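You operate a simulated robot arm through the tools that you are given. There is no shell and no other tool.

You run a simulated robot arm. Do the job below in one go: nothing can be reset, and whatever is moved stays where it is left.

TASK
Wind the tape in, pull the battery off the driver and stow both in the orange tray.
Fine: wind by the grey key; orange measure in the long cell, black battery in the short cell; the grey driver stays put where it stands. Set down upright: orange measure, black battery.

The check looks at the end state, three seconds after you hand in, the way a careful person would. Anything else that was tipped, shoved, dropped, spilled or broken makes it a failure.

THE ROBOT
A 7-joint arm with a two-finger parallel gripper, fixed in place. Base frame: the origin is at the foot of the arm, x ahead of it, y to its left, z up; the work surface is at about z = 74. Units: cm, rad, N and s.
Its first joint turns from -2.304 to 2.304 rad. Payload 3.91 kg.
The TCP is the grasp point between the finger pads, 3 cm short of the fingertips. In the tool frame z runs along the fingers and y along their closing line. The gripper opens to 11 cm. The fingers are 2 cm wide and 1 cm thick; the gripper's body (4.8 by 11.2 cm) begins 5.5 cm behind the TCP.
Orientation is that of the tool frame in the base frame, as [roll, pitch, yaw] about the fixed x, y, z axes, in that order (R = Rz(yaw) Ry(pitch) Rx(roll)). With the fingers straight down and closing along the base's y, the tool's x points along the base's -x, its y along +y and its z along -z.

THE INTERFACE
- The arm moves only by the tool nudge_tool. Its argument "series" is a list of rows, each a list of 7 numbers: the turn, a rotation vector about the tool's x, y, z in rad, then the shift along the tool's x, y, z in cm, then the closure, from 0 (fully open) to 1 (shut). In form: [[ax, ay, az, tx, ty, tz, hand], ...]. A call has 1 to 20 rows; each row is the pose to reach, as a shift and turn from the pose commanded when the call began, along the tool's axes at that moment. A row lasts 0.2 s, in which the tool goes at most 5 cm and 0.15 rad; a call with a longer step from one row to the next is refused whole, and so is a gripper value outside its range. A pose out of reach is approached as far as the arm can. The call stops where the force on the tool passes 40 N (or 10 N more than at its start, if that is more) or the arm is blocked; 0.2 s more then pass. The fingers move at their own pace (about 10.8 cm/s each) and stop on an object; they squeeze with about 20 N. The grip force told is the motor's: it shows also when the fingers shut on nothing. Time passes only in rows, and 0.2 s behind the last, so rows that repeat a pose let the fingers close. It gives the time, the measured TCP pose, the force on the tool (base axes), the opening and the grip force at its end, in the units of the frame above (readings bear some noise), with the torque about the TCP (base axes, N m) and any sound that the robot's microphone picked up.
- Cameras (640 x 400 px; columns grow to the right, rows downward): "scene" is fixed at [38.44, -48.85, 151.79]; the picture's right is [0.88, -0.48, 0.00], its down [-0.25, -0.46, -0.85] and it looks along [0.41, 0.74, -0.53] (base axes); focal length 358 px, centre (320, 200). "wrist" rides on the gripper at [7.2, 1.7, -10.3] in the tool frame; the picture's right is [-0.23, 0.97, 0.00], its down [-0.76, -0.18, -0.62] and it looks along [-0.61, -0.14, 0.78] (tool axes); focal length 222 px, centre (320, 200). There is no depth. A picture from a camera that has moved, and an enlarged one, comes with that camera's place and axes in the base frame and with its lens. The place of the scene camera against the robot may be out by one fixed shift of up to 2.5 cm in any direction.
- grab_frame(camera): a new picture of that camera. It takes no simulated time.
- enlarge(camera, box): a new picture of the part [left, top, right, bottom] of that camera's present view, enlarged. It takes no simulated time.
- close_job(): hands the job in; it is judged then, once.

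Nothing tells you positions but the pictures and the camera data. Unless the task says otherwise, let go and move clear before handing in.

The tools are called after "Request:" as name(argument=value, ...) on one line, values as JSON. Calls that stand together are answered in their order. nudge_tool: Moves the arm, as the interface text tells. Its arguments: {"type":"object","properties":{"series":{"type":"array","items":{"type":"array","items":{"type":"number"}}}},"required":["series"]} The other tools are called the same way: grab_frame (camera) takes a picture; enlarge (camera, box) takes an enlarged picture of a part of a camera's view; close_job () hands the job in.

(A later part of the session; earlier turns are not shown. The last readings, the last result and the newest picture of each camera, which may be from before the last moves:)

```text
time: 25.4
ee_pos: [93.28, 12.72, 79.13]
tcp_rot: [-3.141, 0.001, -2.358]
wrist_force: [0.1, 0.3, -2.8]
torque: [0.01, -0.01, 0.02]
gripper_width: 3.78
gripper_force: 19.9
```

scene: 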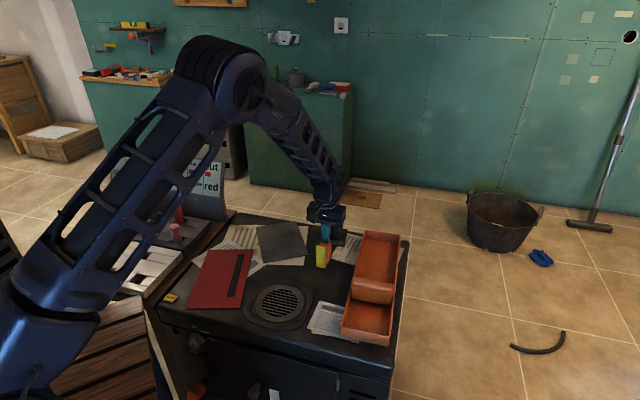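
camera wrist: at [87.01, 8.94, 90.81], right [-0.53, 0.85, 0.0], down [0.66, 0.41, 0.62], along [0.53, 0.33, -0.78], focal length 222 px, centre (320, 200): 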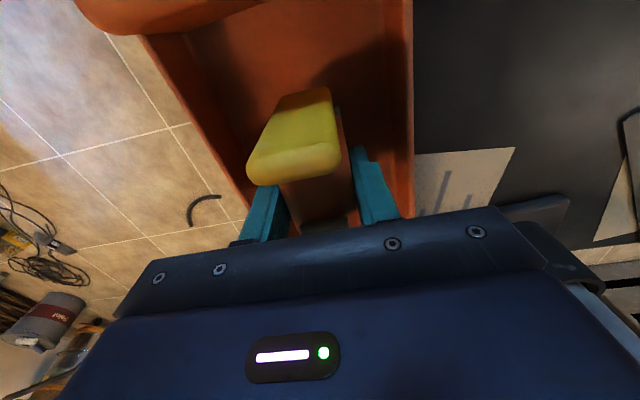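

Request:
nudge_tool(series=[[0, 0, 0, 0, 0, 0.1, 1], [0, 0, 0, 0, 0, 0.2, 1], [0, 0, 0, 0, 0, 0.3, 1]])

```text
time: 26.2
ee_pos: [93.38, 12.71, 79.03]
tcp_rot: [3.141, 0.0, -2.355]
wrist_force: [-2.5, -0.6, 6.0]
torque: [-0.16, 0.27, -0.05]
gripper_width: 3.78
gripper_force: 20.2
```

Contact with the tray floor. I ease off slightly, open the fingers a little and rise straight up.

Request:
nudge_tool(series=[[0, 0, 0, 0, 0, -0.15, 1], [0, 0, 0, 0, 0, -0.15, 0.62], [0, 0, 0, 0, 0, -0.15, 0.5], [0, 0, 0, 0, 0, -0.15, 0.5], [0, 0, 0, 0, 0, -0.15, 0.5]])

Request:
enlarge(camera="scene", box=[340, 200, 410, 300])

Request:
grab_frame(camera="wrist")

```text
time: 27.4
ee_pos: [93.26, 12.67, 79.04]
tcp_rot: [3.14, -0.001, -2.356]
wrist_force: [-0.1, 0.8, 0.5]
torque: [0.01, 0.01, -0.02]
gripper_width: 5.49
gripper_force: 0.1
```

```text
4.00 times, centred on (375, 250) of scene
camera zoom: at [38.44, -48.85, 151.79], right [0.88, -0.48, 0.0], down [-0.25, -0.46, -0.85], along [0.41, 0.74, -0.53], focal length 1433 px, centre (100, 0)
```

zoom: 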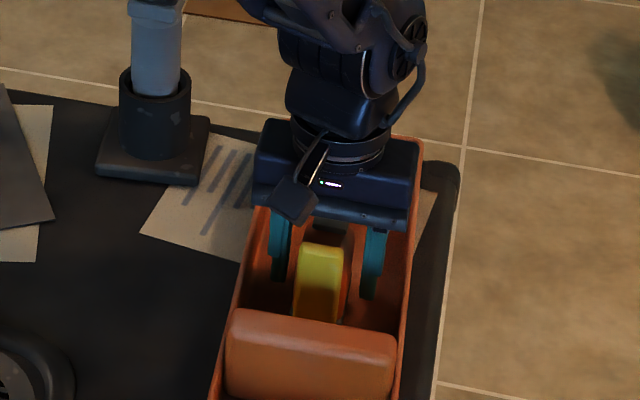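

```text
taken
camera wrist: at [87.02, 8.77, 89.36], right [-0.53, 0.85, 0.0], down [0.66, 0.41, 0.62], along [0.53, 0.33, -0.78], focal length 222 px, centre (320, 200)
```

wrist: 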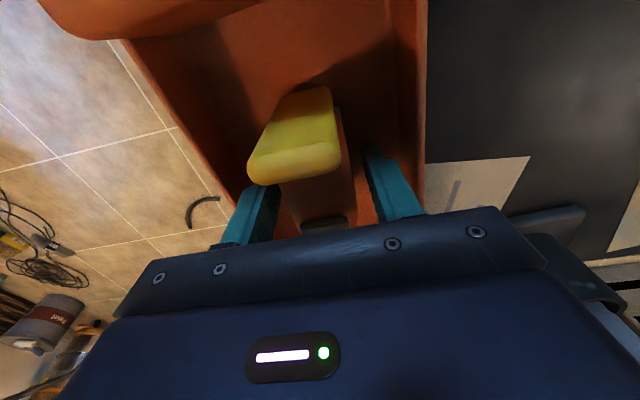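

The measure stands free and upright in the long cell. I rise straight up and move back for a look.

Request:
nudge_tool(series=[[0, 0, 0, 0, 0, -1, 0.5], [0, 0, 0, 0, 0, -3, 0.5], [0, 0, 0, 0, 0, -6, 0.5], [0, 0, 0, 0, 0, -10, 0.5], [0, 0, 0, 0, 0, -14, 0.5], [0, 0, 0, 0, 0, -18, 0.5], [0, 0, 0, 4, 2, -21, 0.3], [0, 0, 0, 8, 5, -23, 0.3], [0, 0, 0, 8, 5, -23, 0.3]])

Request:
grab_frame(camera="wrist")

Request:
enlarge(camera="scene", box=[320, 180, 410, 300])

```text
refused: row 7 steps farther than a row can; nothing moved
```

```text
taken
camera wrist: at [87.02, 8.77, 89.36], right [-0.53, 0.85, 0.0], down [0.66, 0.41, 0.62], along [0.53, 0.33, -0.78], focal length 222 px, centre (320, 200)
```

wrist: 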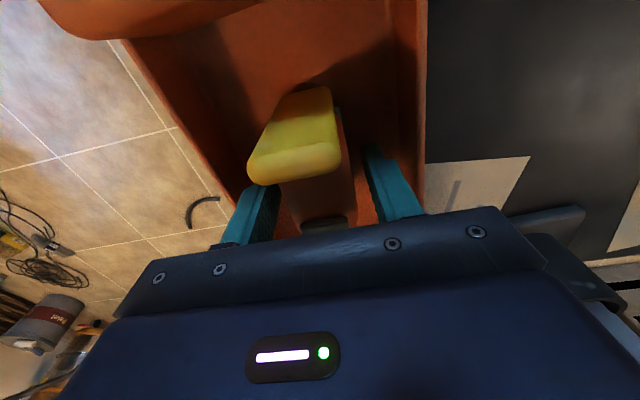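

```text
3.33 times, centred on (365, 240) of scene
camera zoom: at [38.44, -48.85, 151.79], right [0.88, -0.48, 0.0], down [-0.25, -0.46, -0.85], along [0.41, 0.74, -0.53], focal length 1194 px, centre (170, 67)
```

zoom: 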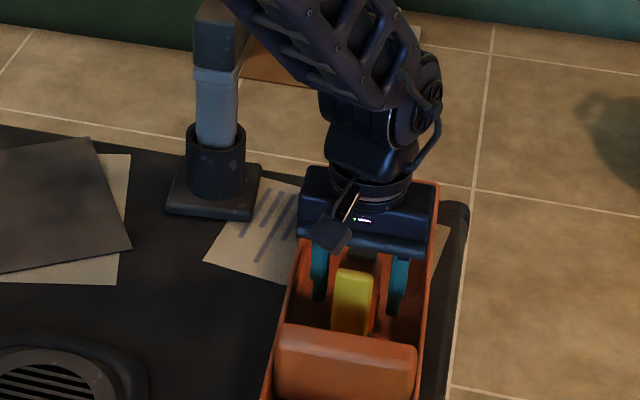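

One step was too long, so nothing moved; I repeat with shorter steps.

Request:
nudge_tool(series=[[0, 0, 0, 0, 0, -1, 0.5], [0, 0, 0, 0, 0, -3, 0.5], [0, 0, 0, 0, 0, -6, 0.5], [0, 0, 0, 0, 0, -10, 0.5], [0, 0, 0, 0, 0, -14, 0.5], [0, 0, 0, 0, 0, -18, 0.5], [0, 0, 0, 3, 2, -20, 0.4], [0, 0, 0, 6, 4, -22, 0.3], [0, 0, 0, 8, 5, -23, 0.3], [0, 0, 0, 8, 5, -23, 0.3]])

Request:
grab_frame(camera="wrist")

Request:
enlarge(camera="scene", box=[320, 180, 410, 300])

```text
time: 29.6
ee_pos: [83.77, 10.63, 101.85]
tcp_rot: [-3.141, -0.001, -2.355]
wrist_force: [0.4, 0.1, -0.9]
torque: [0.02, -0.02, 0.0]
gripper_width: 7.71
gripper_force: 0.0
```

```text
taken
camera wrist: at [77.49, 6.75, 112.17], right [-0.53, 0.85, 0.0], down [0.66, 0.41, 0.62], along [0.53, 0.33, -0.78], focal length 222 px, centre (320, 200)
```

wrist: 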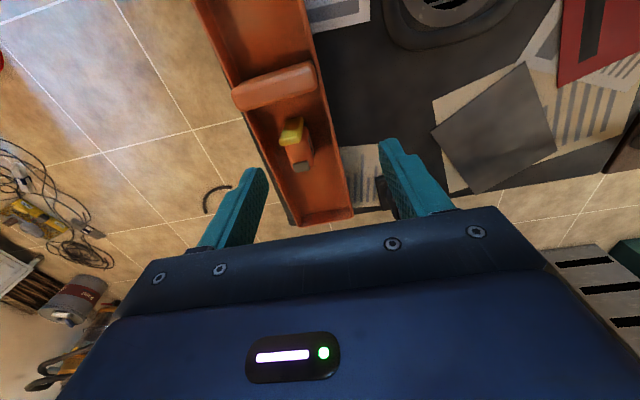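

```text
3.33 times, centred on (365, 240) of scene
camera zoom: at [38.44, -48.85, 151.79], right [0.88, -0.48, 0.0], down [-0.25, -0.46, -0.85], along [0.41, 0.74, -0.53], focal length 1194 px, centre (170, 67)
```

zoom: 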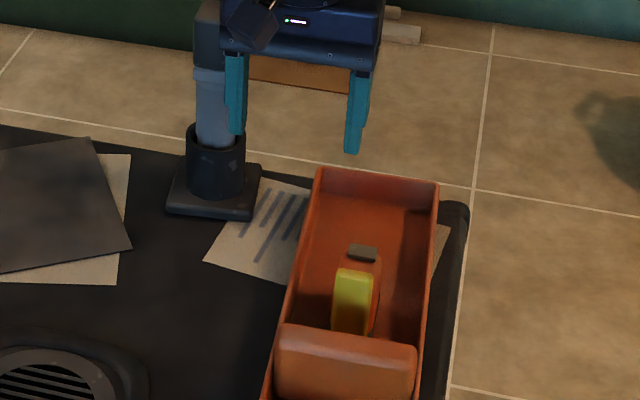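

The measure stands upright in the long cell. Let me zoom in on it and then plan the battery approach.

Request:
enlarge(camera="wrist", box=[230, 60, 370, 230])

Request:
enlarge(camera="scene", box=[310, 165, 370, 245])

```text
2.35 times, centred on (300, 145) of wrist
camera zoom: at [77.49, 6.75, 112.17], right [-0.53, 0.85, 0.0], down [0.66, 0.41, 0.62], along [0.53, 0.33, -0.78], focal length 523 px, centre (367, 329)
```

zoom: 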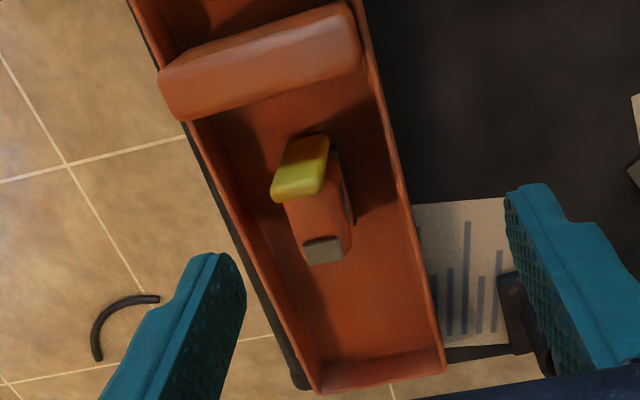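

```text
5.00 times, centred on (340, 205) of scene
camera zoom: at [38.44, -48.85, 151.79], right [0.88, -0.48, 0.0], down [-0.25, -0.46, -0.85], along [0.41, 0.74, -0.53], focal length 1792 px, centre (220, 175)
```

zoom: 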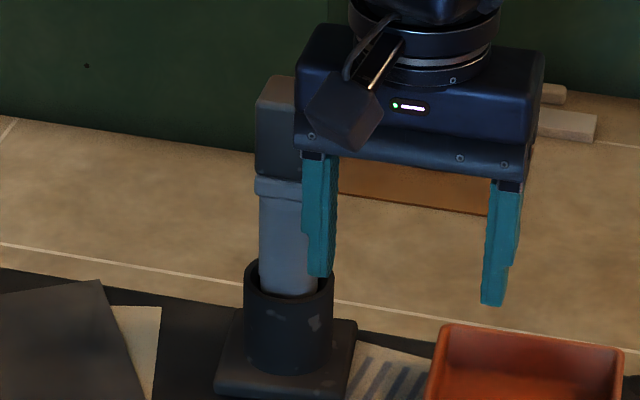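

The measure is fine. Now I move over near the driver to measure the battery from this new angle.

Request:
nudge_tool(series=[[0, 0, 0, -2.8, 2.7, -1.05, 0.3], [0, 0, 0, -5.6, 5.4, -1.05, 0.3], [0, 0, 0, -8.4, 8.0, -1.05, 0.3], [0, 0, 0, -11.2, 10.7, -1.05, 0.3], [0, 0, 0, -13.93, 13.36, -1.05, 0.3], [0, 0, 0, -13.93, 13.36, -1.05, 0.3]])

Request:
grab_frame(camera="wrist")

Request:
enlarge(camera="wrist", box=[240, 110, 400, 210])

```text
time: 31.0
ee_pos: [84.3, 29.86, 103.13]
tcp_rot: [3.14, -0.001, -2.356]
wrist_force: [-0.5, -0.1, -0.7]
torque: [-0.01, 0.0, 0.0]
gripper_width: 7.7
gripper_force: 0.0
```

```text
taken
camera wrist: at [78.03, 25.98, 113.36], right [-0.53, 0.85, 0.0], down [0.66, 0.41, 0.62], along [0.53, 0.33, -0.78], focal length 222 px, centre (320, 200)
```

wrist: 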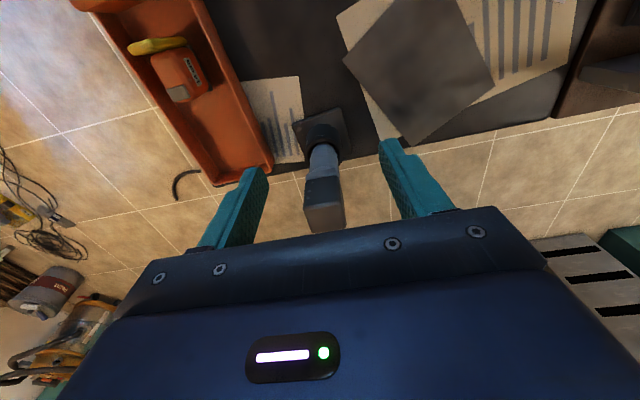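

```text
4.00 times, centred on (320, 160) of wrist
camera zoom: at [78.03, 25.98, 113.36], right [-0.53, 0.85, 0.0], down [0.66, 0.41, 0.62], along [0.53, 0.33, -0.78], focal length 888 px, centre (320, 360)
```

zoom: 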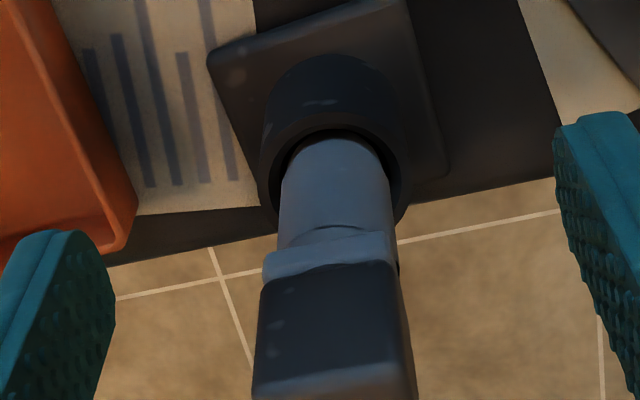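

The battery's centre is near (92.1, 35.3), from z 90.4 to 95.3, at the edge of the reach, so I will lean the hand back about 20° (fingers pointing slightly outward) while keeping the pads parallel to its sides. I go to a point just above it first.

Request:
nudge_tool(series=[[0, -0.09, 0, -2.0, -0.4, 0, 0.3], [0, -0.18, 0, -4.2, -0.8, 0, 0.3], [0, -0.27, 0, -6.4, -1.2, 0, 0.3], [0, -0.35, 0, -8.63, -1.63, 0.5, 0.3], [0, -0.35, 0, -8.63, -1.63, 2.0, 0.3], [0, -0.35, 0, -8.63, -1.63, 2.0, 0.3]])

Request:
grab_frame(camera="wrist")

Request:
enlarge(camera="scene", box=[300, 140, 380, 250])

```text
time: 32.4
ee_pos: [91.92, 34.98, 100.94]
tcp_rot: [3.141, 0.35, -2.353]
wrist_force: [-0.7, 0.3, -0.1]
torque: [-0.01, 0.01, 0.0]
gripper_width: 7.7
gripper_force: 0.1
```

```text
taken
camera wrist: at [83.41, 28.76, 108.15], right [-0.54, 0.84, 0.08], down [0.48, 0.23, 0.85], along [0.69, 0.49, -0.53], focal length 222 px, centre (320, 200)
```

wrist: 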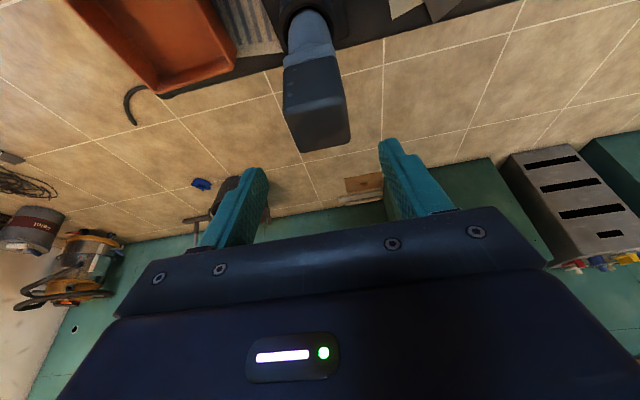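

```text
3.64 times, centred on (340, 195) of scene
camera zoom: at [38.44, -48.85, 151.79], right [0.88, -0.48, 0.0], down [-0.25, -0.46, -0.85], along [0.41, 0.74, -0.53], focal length 1303 px, centre (247, 218)
```

zoom: 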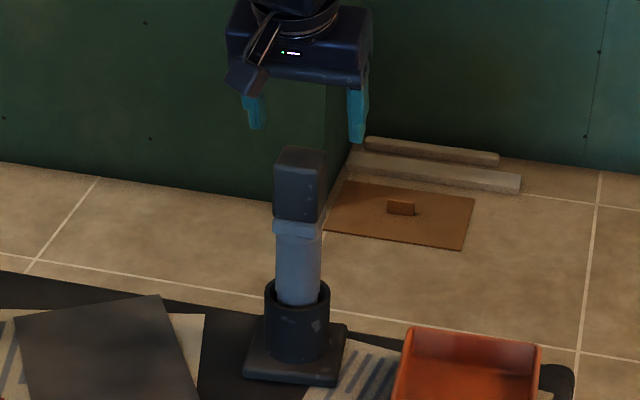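

The pose is reachable with the tilt. I check lateral alignment of the battery between the fingers in an enlarged view.

Request:
enlarge(camera="wrist", box=[230, 0, 410, 200])

```text
2.00 times, centred on (320, 100) of wrist
camera zoom: at [83.41, 28.76, 108.15], right [-0.54, 0.84, 0.08], down [0.48, 0.23, 0.85], along [0.69, 0.49, -0.53], focal length 444 px, centre (320, 400)
```

zoom: 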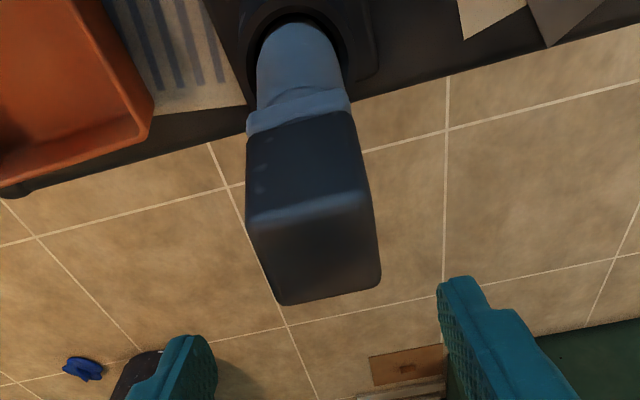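

The battery is centred at about (92.0, 35.5) and squarely aligned, only about 2 mm off to the side. I correct that and lower the open fingers around it.

Request:
nudge_tool(series=[[0, 0, 0, 0.51, 0.2, 1.41, 0.3], [0, 0, 0, 1.03, 0.2, 2.82, 0.3], [0, 0, 0, 1.54, 0.2, 4.23, 0.3], [0, 0, 0, 2.06, 0.2, 5.63, 0.3], [0, 0, 0, 2.33, 0.2, 6.39, 0.3], [0, 0, 0, 2.47, 0.2, 6.76, 0.3], [0, 0, 0, 2.47, 0.2, 6.76, 0.3]])

Request:
grab_frame(camera="wrist")

Request:
enlarge(camera="scene", box=[300, 140, 380, 250])

```text
time: 34.0
ee_pos: [91.42, 35.06, 93.91]
tcp_rot: [3.142, 0.348, -2.357]
wrist_force: [0.4, 0.0, -0.3]
torque: [-0.02, -0.01, 0.04]
gripper_width: 7.7
gripper_force: 0.0
```

```text
taken
camera wrist: at [83.0, 29.0, 101.07], right [-0.54, 0.84, 0.08], down [0.48, 0.23, 0.85], along [0.69, 0.49, -0.53], focal length 222 px, centre (320, 200)
```

wrist: 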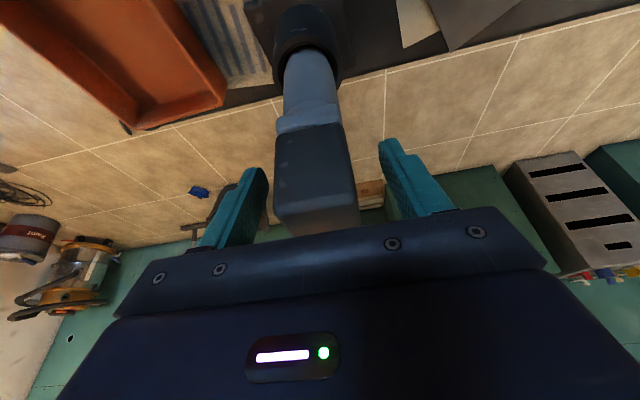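

```text
3.64 times, centred on (340, 195) of scene
camera zoom: at [38.44, -48.85, 151.79], right [0.88, -0.48, 0.0], down [-0.25, -0.46, -0.85], along [0.41, 0.74, -0.53], focal length 1303 px, centre (247, 218)
```

zoom: 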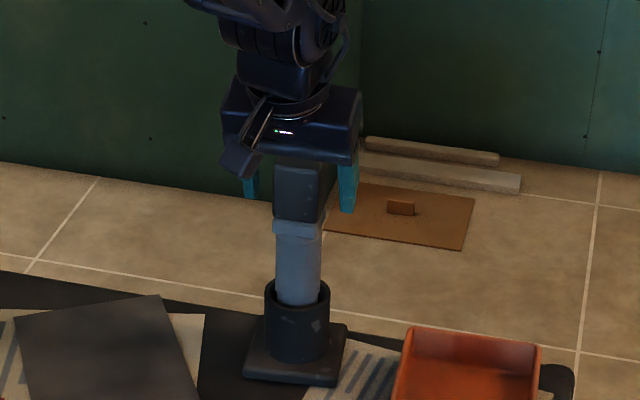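

Request:
enlarge(camera="wrist", box=[220, 90, 420, 240])

```text
2.67 times, centred on (320, 165) of wrist
camera zoom: at [83.0, 29.0, 101.07], right [-0.54, 0.84, 0.08], down [0.48, 0.23, 0.85], along [0.69, 0.49, -0.53], focal length 592 px, centre (320, 293)
```

zoom: 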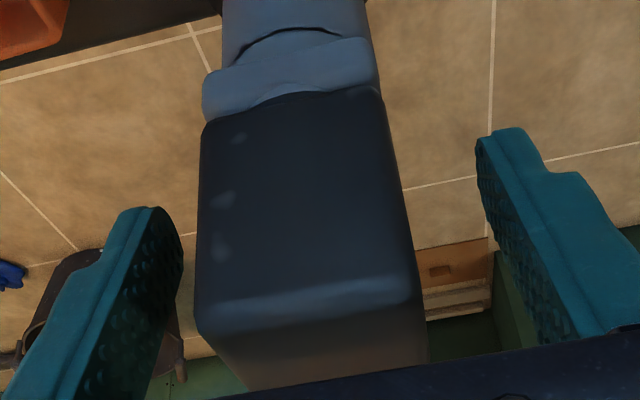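

Alignment is good (battery within a millimetre of centre). I raise by 4 mm so the tips stay clear of the driver's flange, then close on the battery.

Request:
nudge_tool(series=[[0, 0, 0, -0.137, 0, -0.376, 0.3], [0, 0, 0, -0.137, 0, -0.376, 0.5], [0, 0, 0, -0.137, 0, -0.376, 0.62], [0, 0, 0, -0.137, 0, -0.376, 1], [0, 0, 0, -0.137, 0, -0.376, 1], [0, 0, 0, -0.137, 0, -0.376, 1]])

Request:
enlarge(camera="wrist", box=[220, 90, 420, 240])

Request:
enlarge(camera="scene", box=[300, 140, 380, 250])

```text
time: 35.4
ee_pos: [91.64, 35.08, 94.31]
tcp_rot: [3.141, 0.35, -2.356]
wrist_force: [1.0, -0.7, 2.0]
torque: [-0.06, -0.08, -0.01]
gripper_width: 4.21
gripper_force: 20.0
```

```text
2.67 times, centred on (320, 165) of wrist
camera zoom: at [83.08, 28.99, 101.48], right [-0.54, 0.84, 0.08], down [0.48, 0.23, 0.85], along [0.69, 0.49, -0.53], focal length 592 px, centre (320, 293)
```

zoom: 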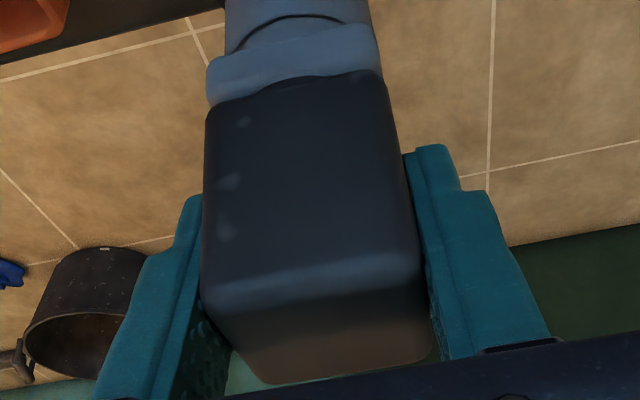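

```text
3.64 times, centred on (340, 195) of scene
camera zoom: at [38.44, -48.85, 151.79], right [0.88, -0.48, 0.0], down [-0.25, -0.46, -0.85], along [0.41, 0.74, -0.53], focal length 1303 px, centre (247, 218)
```

zoom: 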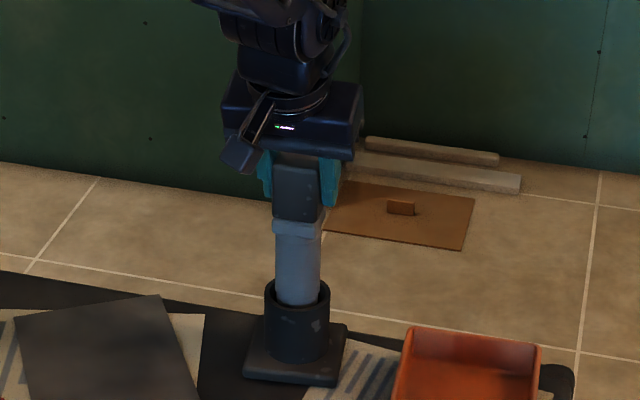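

The battery is gripped (4.2 cm). I pull straight up a little and watch the force and the driver.

Request:
nudge_tool(series=[[0, 0, 0, -0.034, 0, -0.094, 1], [0, 0, 0, -0.069, 0, -0.188, 1], [0, 0, 0, -0.103, 0, -0.282, 1], [0, 0, 0, -0.137, 0, -0.376, 1]])

Request:
enlarge(camera="wrist", box=[220, 40, 420, 240])

Request:
enlarge(camera="scene", box=[300, 140, 380, 250])

```text
time: 36.4
ee_pos: [91.64, 35.16, 94.71]
tcp_rot: [3.141, 0.348, -2.357]
wrist_force: [0.9, 0.1, -1.8]
torque: [-0.03, 0.01, 0.0]
gripper_width: 4.19
gripper_force: 20.1
```

```text
2.00 times, centred on (320, 140) of wrist
camera zoom: at [83.12, 28.99, 101.9], right [-0.54, 0.84, 0.08], down [0.48, 0.23, 0.85], along [0.69, 0.49, -0.53], focal length 444 px, centre (320, 320)
```

zoom: 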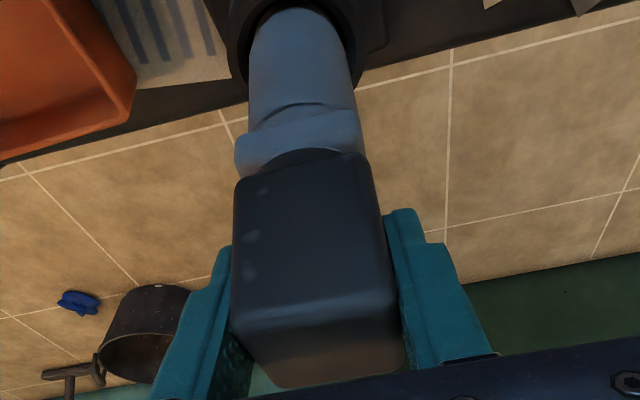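

```text
3.64 times, centred on (340, 195) of scene
camera zoom: at [38.44, -48.85, 151.79], right [0.88, -0.48, 0.0], down [-0.25, -0.46, -0.85], along [0.41, 0.74, -0.53], focal length 1303 px, centre (247, 218)
```

zoom: 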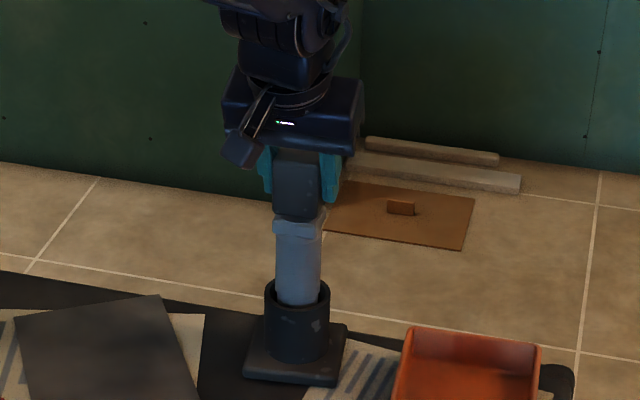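

The battery is rising while the driver's flange stays where it was. I continue straight up gently.

Request:
nudge_tool(series=[[0, 0, 0, -0.069, 0, -0.188, 1], [0, 0, 0, -0.137, 0, -0.376, 1], [0, 0, 0, -0.206, 0, -0.563, 1], [0, 0, 0, -0.274, 0, -0.751, 1]])

Request:
enlarge(camera="wrist", box=[220, 40, 420, 240])

Request:
enlarge(camera="scene", box=[300, 140, 380, 250])

```text
time: 37.4
ee_pos: [91.64, 35.14, 95.47]
tcp_rot: [-3.141, 0.349, -2.356]
wrist_force: [1.2, 0.0, -2.8]
torque: [0.01, 0.02, -0.02]
gripper_width: 4.18
gripper_force: 20.2
```

```text
2.00 times, centred on (320, 140) of wrist
camera zoom: at [83.13, 28.97, 102.73], right [-0.54, 0.84, 0.08], down [0.48, 0.23, 0.85], along [0.69, 0.49, -0.53], focal length 444 px, centre (320, 320)
```

zoom: 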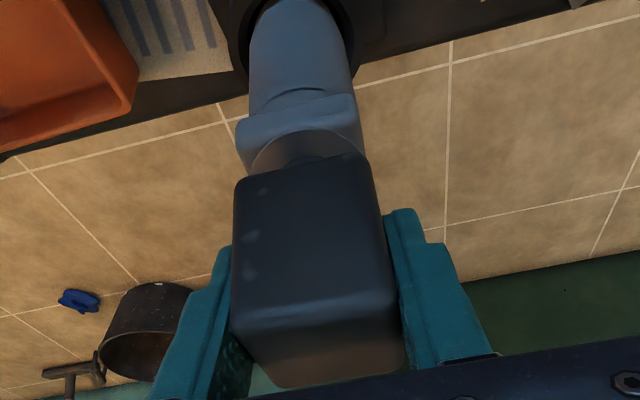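

```text
3.64 times, centred on (340, 195) of scene
camera zoom: at [38.44, -48.85, 151.79], right [0.88, -0.48, 0.0], down [-0.25, -0.46, -0.85], along [0.41, 0.74, -0.53], focal length 1303 px, centre (247, 218)
```

zoom: 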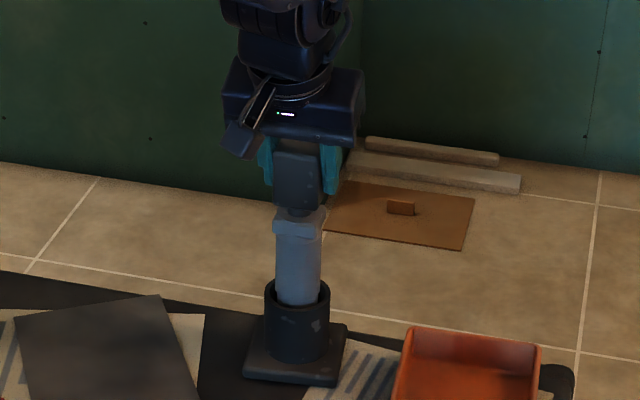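

The battery is separating cleanly; a neck shows between it and the flange, and the driver hasn't moved. I continue straight up.

Request:
nudge_tool(series=[[0, 0, 0, -0.137, 0, -0.376, 1], [0, 0, 0, -0.274, 0, -0.751, 1], [0, 0, 0, -0.412, 0, -1.127, 1], [0, 0, 0, -0.549, 0, -1.502, 1], [0, 0, 0, -0.686, 0, -1.878, 1], [0, 0, 0, -0.823, 0, -2.254, 1]])

Request:
enlarge(camera="wrist", box=[220, 40, 420, 240])

Request:
enlarge(camera="scene", box=[300, 140, 380, 250])

```text
time: 38.8
ee_pos: [91.69, 34.96, 97.79]
tcp_rot: [-3.141, 0.347, -2.358]
wrist_force: [-0.4, 0.7, -2.6]
torque: [0.0, -0.01, 0.0]
gripper_width: 4.2
gripper_force: 19.8
```

```text
2.00 times, centred on (320, 140) of wrist
camera zoom: at [83.14, 28.91, 105.05], right [-0.54, 0.84, 0.08], down [0.48, 0.23, 0.85], along [0.69, 0.49, -0.53], focal length 444 px, centre (320, 320)
```

zoom: 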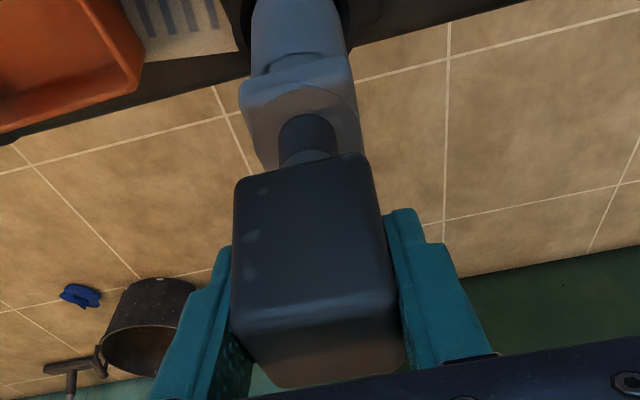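

```text
3.64 times, centred on (340, 195) of scene
camera zoom: at [38.44, -48.85, 151.79], right [0.88, -0.48, 0.0], down [-0.25, -0.46, -0.85], along [0.41, 0.74, -0.53], focal length 1303 px, centre (247, 218)
```

zoom: 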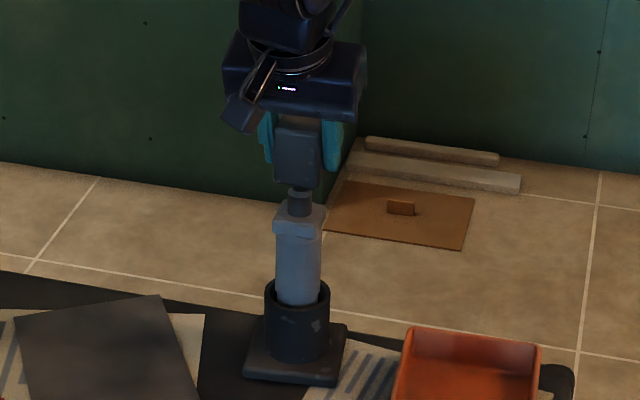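

A cylindrical neck is visible between the battery and the driver. I keep pulling straight up to see which part it belongs to.

Request:
nudge_tool(series=[[0, 0, 0, -0.137, 0, -0.376, 1], [0, 0, 0, -0.274, 0, -0.751, 1], [0, 0, 0, -0.412, 0, -1.127, 1], [0, 0, 0, -0.549, 0, -1.502, 1], [0, 0, 0, -0.686, 0, -1.878, 1], [0, 0, 0, -0.857, 0, -2.35, 1], [0, 0, 0, -1.03, 0, -2.82, 1]])

Request:
enlarge(camera="wrist", box=[220, 40, 420, 240])

Request:
enlarge(camera="scene", box=[310, 130, 370, 240])

```text
time: 40.4
ee_pos: [91.67, 34.92, 100.78]
tcp_rot: [-3.141, 0.351, -2.356]
wrist_force: [-0.7, -1.1, -1.1]
torque: [0.01, -0.01, 0.02]
gripper_width: 4.2
gripper_force: 20.0
```

```text
2.00 times, centred on (320, 140) of wrist
camera zoom: at [83.17, 28.86, 107.94], right [-0.54, 0.84, 0.08], down [0.48, 0.23, 0.85], along [0.69, 0.49, -0.53], focal length 444 px, centre (320, 320)
```

zoom: 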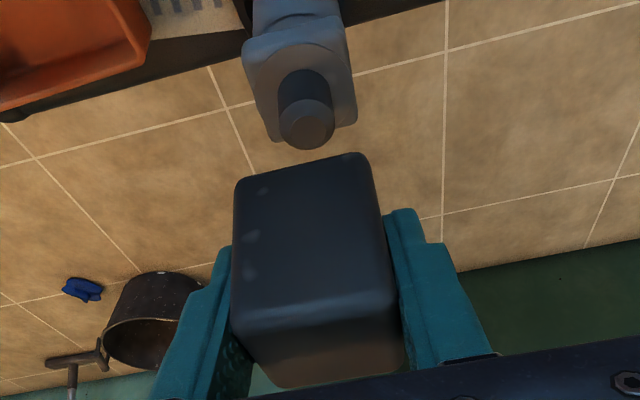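

```text
3.64 times, centred on (340, 185) of scene
camera zoom: at [38.44, -48.85, 151.79], right [0.88, -0.48, 0.0], down [-0.25, -0.46, -0.85], along [0.41, 0.74, -0.53], focal length 1303 px, centre (247, 254)
```

zoom: 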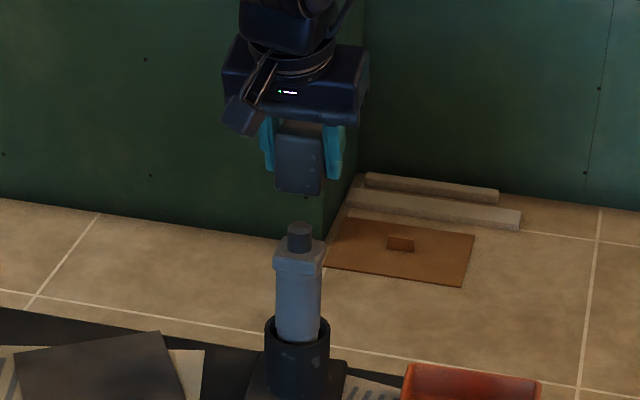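

The post belongs to the driver, which stayed put; the battery is free in the fingers. I carry it, still upright, over the short cell.

Request:
nudge_tool(series=[[0, 0, 0, 1.29, -0.7, -0.22, 1], [0, 0, 0, 3.87, -2.1, -0.67, 1], [0, 0, 0, 7.1, -3.85, -1.23, 1], [0, 0, 0, 10.65, -5.78, -1.85, 1], [0, 0, 0, 14.2, -7.71, -2.47, 1], [0, 0, 0, 17.75, -9.64, -3.09, 1], [0, 0, 0, 21.3, -11.56, -3.7, 1], [0, 0, 0, 24.85, -13.49, -4.32, 1], [0, 0, 0, 28.07, -15.24, -4.88, 1], [0, 0, 0, 30.66, -16.64, -5.33, 1], [0, 0, 0, 32.27, -17.52, -5.61, 1], [0, 0, 0, 32.27, -17.52, -5.61, 1]])

Request:
grab_frame(camera="wrist")

Request:
grab_frame(camera="scene")

Request:
enlarge(camera="scene", box=[310, 200, 420, 350])

```text
time: 43.0
ee_pos: [81.05, -0.19, 94.94]
tcp_rot: [3.142, 0.35, -2.355]
wrist_force: [0.6, 0.3, -1.3]
torque: [-0.01, 0.06, 0.02]
gripper_width: 4.17
gripper_force: 20.5
```

```text
taken
camera wrist: at [72.52, -6.25, 102.25], right [-0.54, 0.84, 0.08], down [0.48, 0.23, 0.85], along [0.69, 0.49, -0.53], focal length 222 px, centre (320, 200)
```

wrist: 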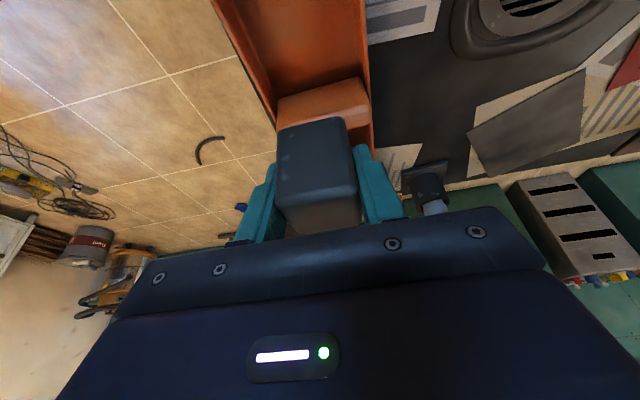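

```text
taken
```

scene: 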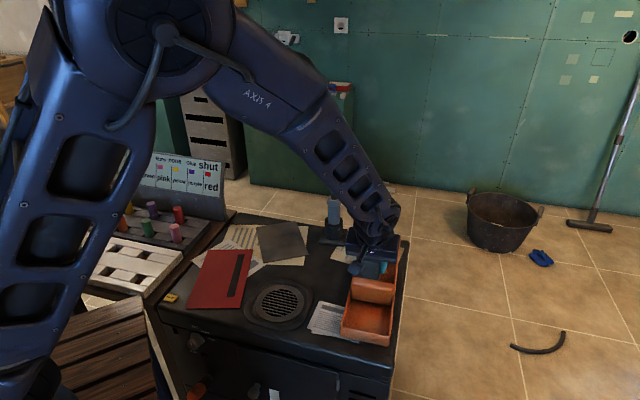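

```text
2.67 times, centred on (365, 275) of scene
camera zoom: at [38.44, -48.85, 151.79], right [0.88, -0.48, 0.0], down [-0.25, -0.46, -0.85], along [0.41, 0.74, -0.53], focal length 956 px, centre (200, 0)
```

zoom: 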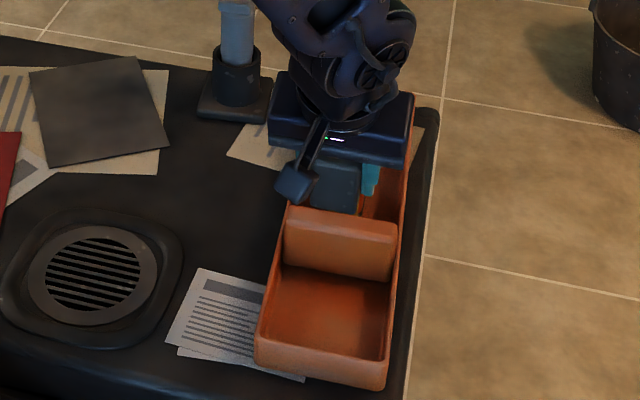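

The battery hangs over the short cell. I enlarge the wrist view to check its place against the divider and walls before lowering.

Request:
enlarge(camera="wrist", box=[200, 0, 420, 220])

```text
1.82 times, centred on (310, 110) of wrist
camera zoom: at [72.52, -6.25, 102.25], right [-0.54, 0.84, 0.08], down [0.48, 0.23, 0.85], along [0.69, 0.49, -0.53], focal length 404 px, centre (338, 364)
```

zoom: 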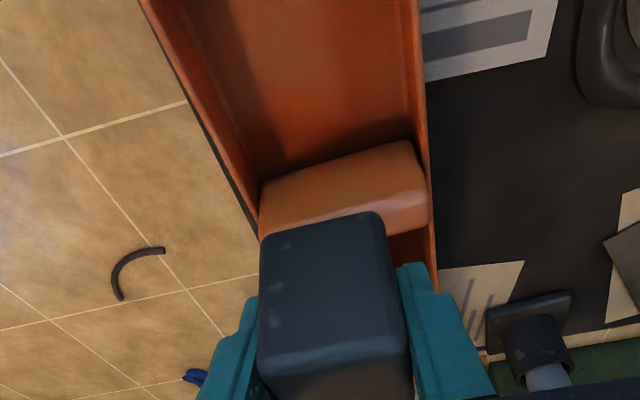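

The battery is centred in the short cell in both directions. I lower it to just above the floor.

Request:
nudge_tool(series=[[0, 0, 0, 0.86, 0, 2.35, 1], [0, 0, 0, 1.715, 0, 4.695, 1], [0, 0, 0, 2.57, 0, 7.04, 1], [0, 0, 0, 3.43, 0, 9.39, 1], [0, 0, 0, 4.12, 0, 11.27, 1], [0, 0, 0, 4.63, 0, 12.68, 1], [0, 0, 0, 5.04, 0, 13.8, 1], [0, 0, 0, 5.25, 0, 14.37, 1], [0, 0, 0, 5.25, 0, 14.37, 1]])

Request:
grab_frame(camera="wrist")

Request:
enlarge(camera="scene", box=[310, 210, 420, 350])

```text
time: 45.0
ee_pos: [81.13, -0.03, 79.64]
tcp_rot: [-3.142, 0.35, -2.357]
wrist_force: [0.2, -0.1, -2.2]
torque: [0.02, 0.02, -0.02]
gripper_width: 4.19
gripper_force: 20.1
```

```text
taken
camera wrist: at [72.58, -6.25, 86.95], right [-0.54, 0.84, 0.08], down [0.48, 0.23, 0.85], along [0.69, 0.49, -0.53], focal length 222 px, centre (320, 200)
```

wrist: 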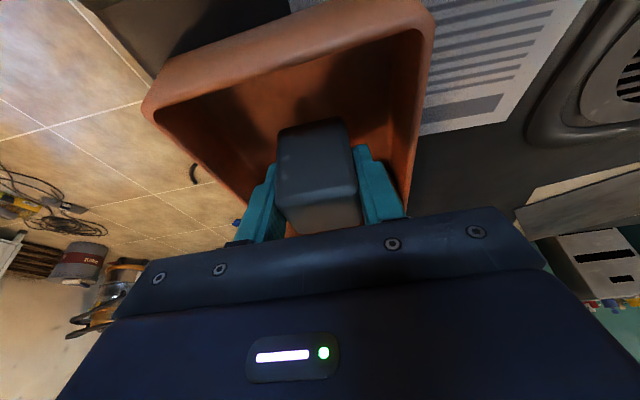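

```text
2.86 times, centred on (365, 280) of scene
camera zoom: at [38.44, -48.85, 151.79], right [0.88, -0.48, 0.0], down [-0.25, -0.46, -0.85], along [0.41, 0.74, -0.53], focal length 1024 px, centre (191, -29)
```

zoom: 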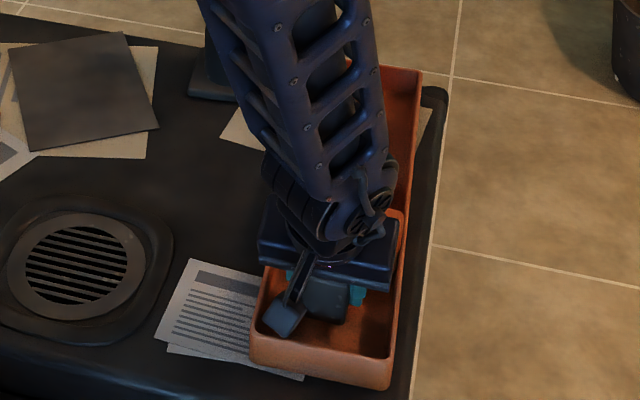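

Inside the cell and clear of the walls. I lower in small steps until it touches.

Request:
nudge_tool(series=[[0, 0, 0, 0.069, 0, 0.188, 1], [0, 0, 0, 0.137, 0, 0.376, 1], [0, 0, 0, 0.206, 0, 0.563, 1], [0, 0, 0, 0.257, 0, 0.704, 1]])

```text
time: 46.0
ee_pos: [81.26, -0.22, 78.9]
tcp_rot: [-3.142, 0.348, -2.357]
wrist_force: [-0.2, -0.4, -1.4]
torque: [0.0, -0.01, 0.02]
gripper_width: 4.2
gripper_force: 19.8
```

Request:
nudge_tool(series=[[0, 0, 0, 0.034, 0, 0.094, 1], [0, 0, 0, 0.069, 0, 0.188, 1], [0, 0, 0, 0.103, 0, 0.282, 1]])

```text
time: 46.8
ee_pos: [81.2, -0.04, 78.74]
tcp_rot: [-3.141, 0.35, -2.356]
wrist_force: [-0.7, 0.5, -1.3]
torque: [0.0, 0.03, -0.01]
gripper_width: 4.19
gripper_force: 20.0
```

Request:
nudge_tool(series=[[0, 0, 0, 0.034, 0, 0.094, 1], [0, 0, 0, 0.069, 0, 0.188, 1], [0, 0, 0, 0.103, 0, 0.282, 1]])

```text
time: 47.6
ee_pos: [81.21, -0.23, 78.43]
tcp_rot: [3.141, 0.35, -2.356]
wrist_force: [-0.1, -0.7, -1.4]
torque: [0.0, 0.0, 0.02]
gripper_width: 4.18
gripper_force: 20.1
```

Request:
nudge_tool(series=[[0, 0, 0, 0.034, 0, 0.094, 1], [0, 0, 0, 0.069, 0, 0.188, 1], [0, 0, 0, 0.103, 0, 0.282, 1]])

Request:
enlarge(camera="wrist", box=[220, 90, 420, 240])

```text
time: 48.4
ee_pos: [81.3, -0.11, 78.18]
tcp_rot: [-3.141, 0.352, -2.357]
wrist_force: [-4.1, 4.5, 17.5]
torque: [0.14, 0.07, -0.03]
gripper_width: 4.17
gripper_force: 20.4
```

```text
2.67 times, centred on (320, 165) of wrist
camera zoom: at [72.7, -6.23, 85.44], right [-0.54, 0.84, 0.08], down [0.48, 0.23, 0.85], along [0.69, 0.49, -0.53], focal length 592 px, centre (320, 293)
```

zoom: 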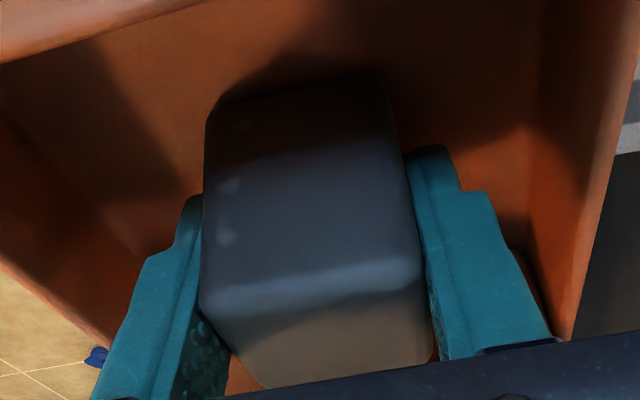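

Firm contact with the floor. I ease back 2 mm, open modestly and check that the battery stays standing.

Request:
nudge_tool(series=[[0, 0, 0, -0.055, 0, -0.15, 1], [0, 0, 0, -0.069, 0, -0.188, 0.6], [0, 0, 0, -0.069, 0, -0.188, 0.48], [0, 0, 0, -0.069, 0, -0.188, 0.48], [0, 0, 0, -0.069, 0, -0.188, 0.48]])

Request:
enlarge(camera="wrist", box=[220, 90, 420, 240])

Request:
enlarge(camera="scene", box=[310, 210, 420, 350])

```text
time: 49.6
ee_pos: [81.12, -0.17, 78.39]
tcp_rot: [-3.141, 0.349, -2.356]
wrist_force: [0.4, 0.0, 0.9]
torque: [0.01, 0.03, 0.03]
gripper_width: 5.71
gripper_force: 0.1
```

```text
2.67 times, centred on (320, 165) of wrist
camera zoom: at [72.69, -6.29, 85.58], right [-0.54, 0.84, 0.08], down [0.48, 0.23, 0.85], along [0.69, 0.49, -0.53], focal length 592 px, centre (320, 293)
```

zoom: 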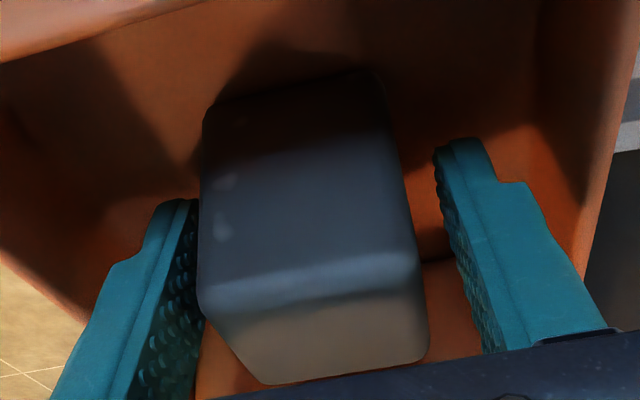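

```text
2.86 times, centred on (365, 280) of scene
camera zoom: at [38.44, -48.85, 151.79], right [0.88, -0.48, 0.0], down [-0.25, -0.46, -0.85], along [0.41, 0.74, -0.53], focal length 1024 px, centre (191, -29)
```

zoom: 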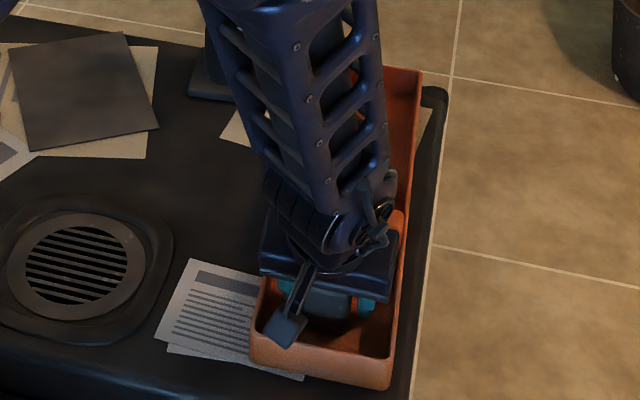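

The battery stands free on the tray floor, centred between the open fingers. I rise straight up and clear.

Request:
nudge_tool(series=[[0, 0, 0, -0.274, 0, -0.751, 0.48], [0, 0, 0, -0.686, 0, -1.878, 0.48], [0, 0, 0, -1.372, 0, -3.756, 0.48], [0, 0, 0, -2.4, 0, -6.57, 0.48], [0, 0, 0, -3.77, 0, -10.33, 0.48], [0, 0, 0, -5.15, 0, -14.09, 0.48], [0, 0, 0, -6.52, 0, -17.84, 0.48], [0, 0, 0, -6.52, 0, -17.84, 0.48]])

Request:
grab_frame(camera="wrist")

Request:
grab_frame(camera="scene")

```text
time: 51.4
ee_pos: [81.16, -0.12, 97.25]
tcp_rot: [-3.14, 0.352, -2.355]
wrist_force: [-0.6, 0.5, 0.1]
torque: [0.03, -0.03, 0.0]
gripper_width: 5.71
gripper_force: 0.0
```

```text
taken
camera wrist: at [72.61, -6.22, 104.58], right [-0.54, 0.84, 0.08], down [0.48, 0.23, 0.85], along [0.69, 0.49, -0.53], focal length 222 px, centre (320, 200)
```

wrist: 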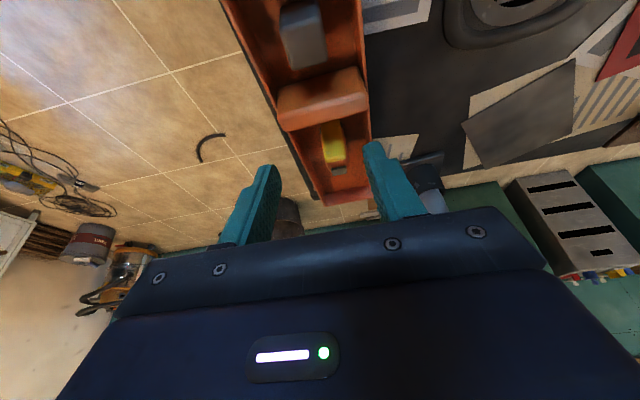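

```text
taken
```

scene: 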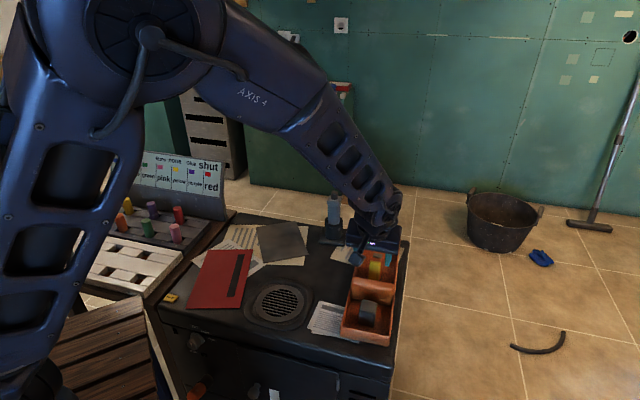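

Both items are in their cells. I move the arm up and back, then inspect the final state closely.

Request:
nudge_tool(series=[[0, 0, 0, -1.2, 0, -3.3, 0.48], [0, 0, 0, -1.2, 1.2, -7.0, 0.48], [0, 0, 0, -0.8, 3.0, -11, 0.48], [0, 0, 0, -0.2, 5.0, -15, 0.48], [0, 0, 0, 0.47, 7.07, -19.0, 0.48], [0, 0, 0, 0.47, 7.07, -19.3, 0.48], [0, 0, 0, 0.47, 7.07, -19.3, 0.48]])

Request:
enlarge(camera="scene", box=[300, 170, 420, 350])

Request:
enlarge(camera="scene", box=[335, 240, 405, 345])

Request:
grab_frame(camera="wrist")

Request:
grab_frame(camera="scene")

```text
time: 53.0
ee_pos: [71.05, -0.24, 115.45]
tcp_rot: [3.141, 0.349, -2.355]
wrist_force: [-0.5, 0.2, 0.0]
torque: [-0.02, -0.05, 0.02]
gripper_width: 5.73
gripper_force: 0.1
```

```text
2.22 times, centred on (360, 260) of scene
camera zoom: at [38.44, -48.85, 151.79], right [0.88, -0.48, 0.0], down [-0.25, -0.46, -0.85], along [0.41, 0.74, -0.53], focal length 796 px, centre (231, 67)
```

zoom: 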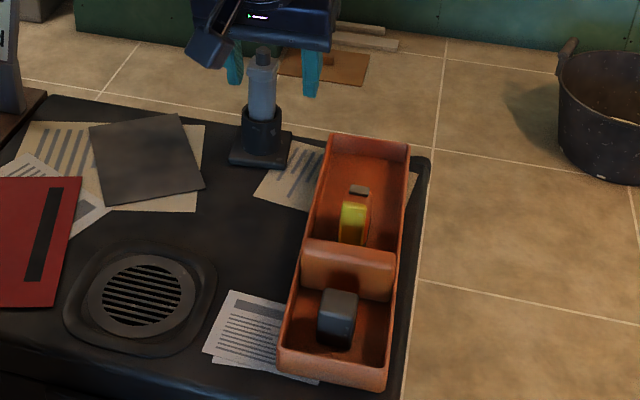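

```text
3.81 times, centred on (370, 292) of scene
camera zoom: at [38.44, -48.85, 151.79], right [0.88, -0.48, 0.0], down [-0.25, -0.46, -0.85], along [0.41, 0.74, -0.53], focal length 1365 px, centre (130, -152)
```

zoom: 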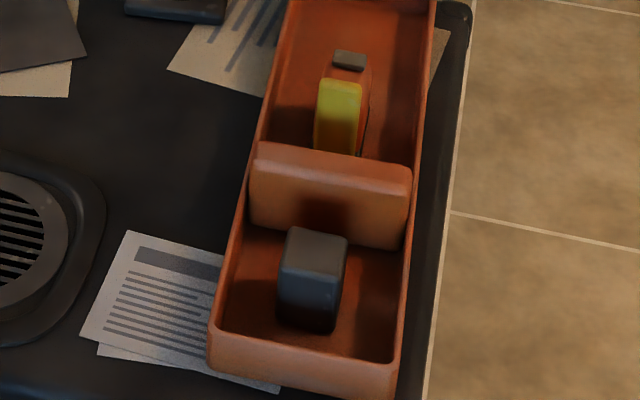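

```text
taken
camera wrist: at [62.66, -6.27, 122.64], right [-0.54, 0.84, 0.08], down [0.48, 0.23, 0.85], along [0.69, 0.49, -0.53], focal length 222 px, centre (320, 200)
```

wrist: 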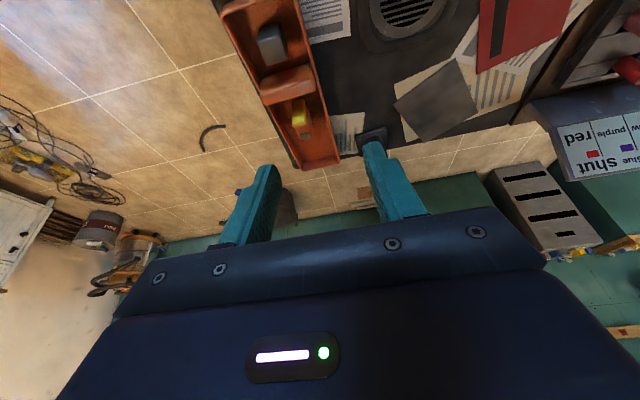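

```text
taken
```

scene: 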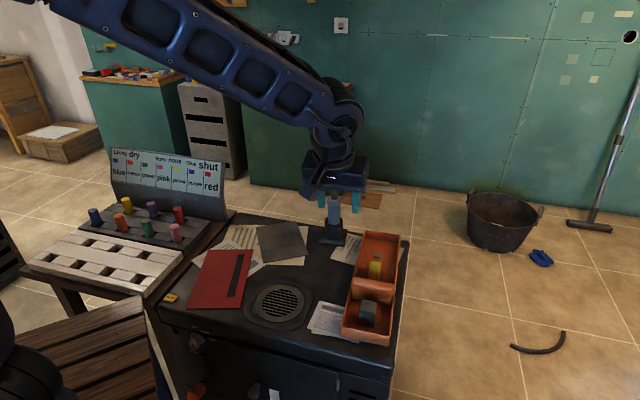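

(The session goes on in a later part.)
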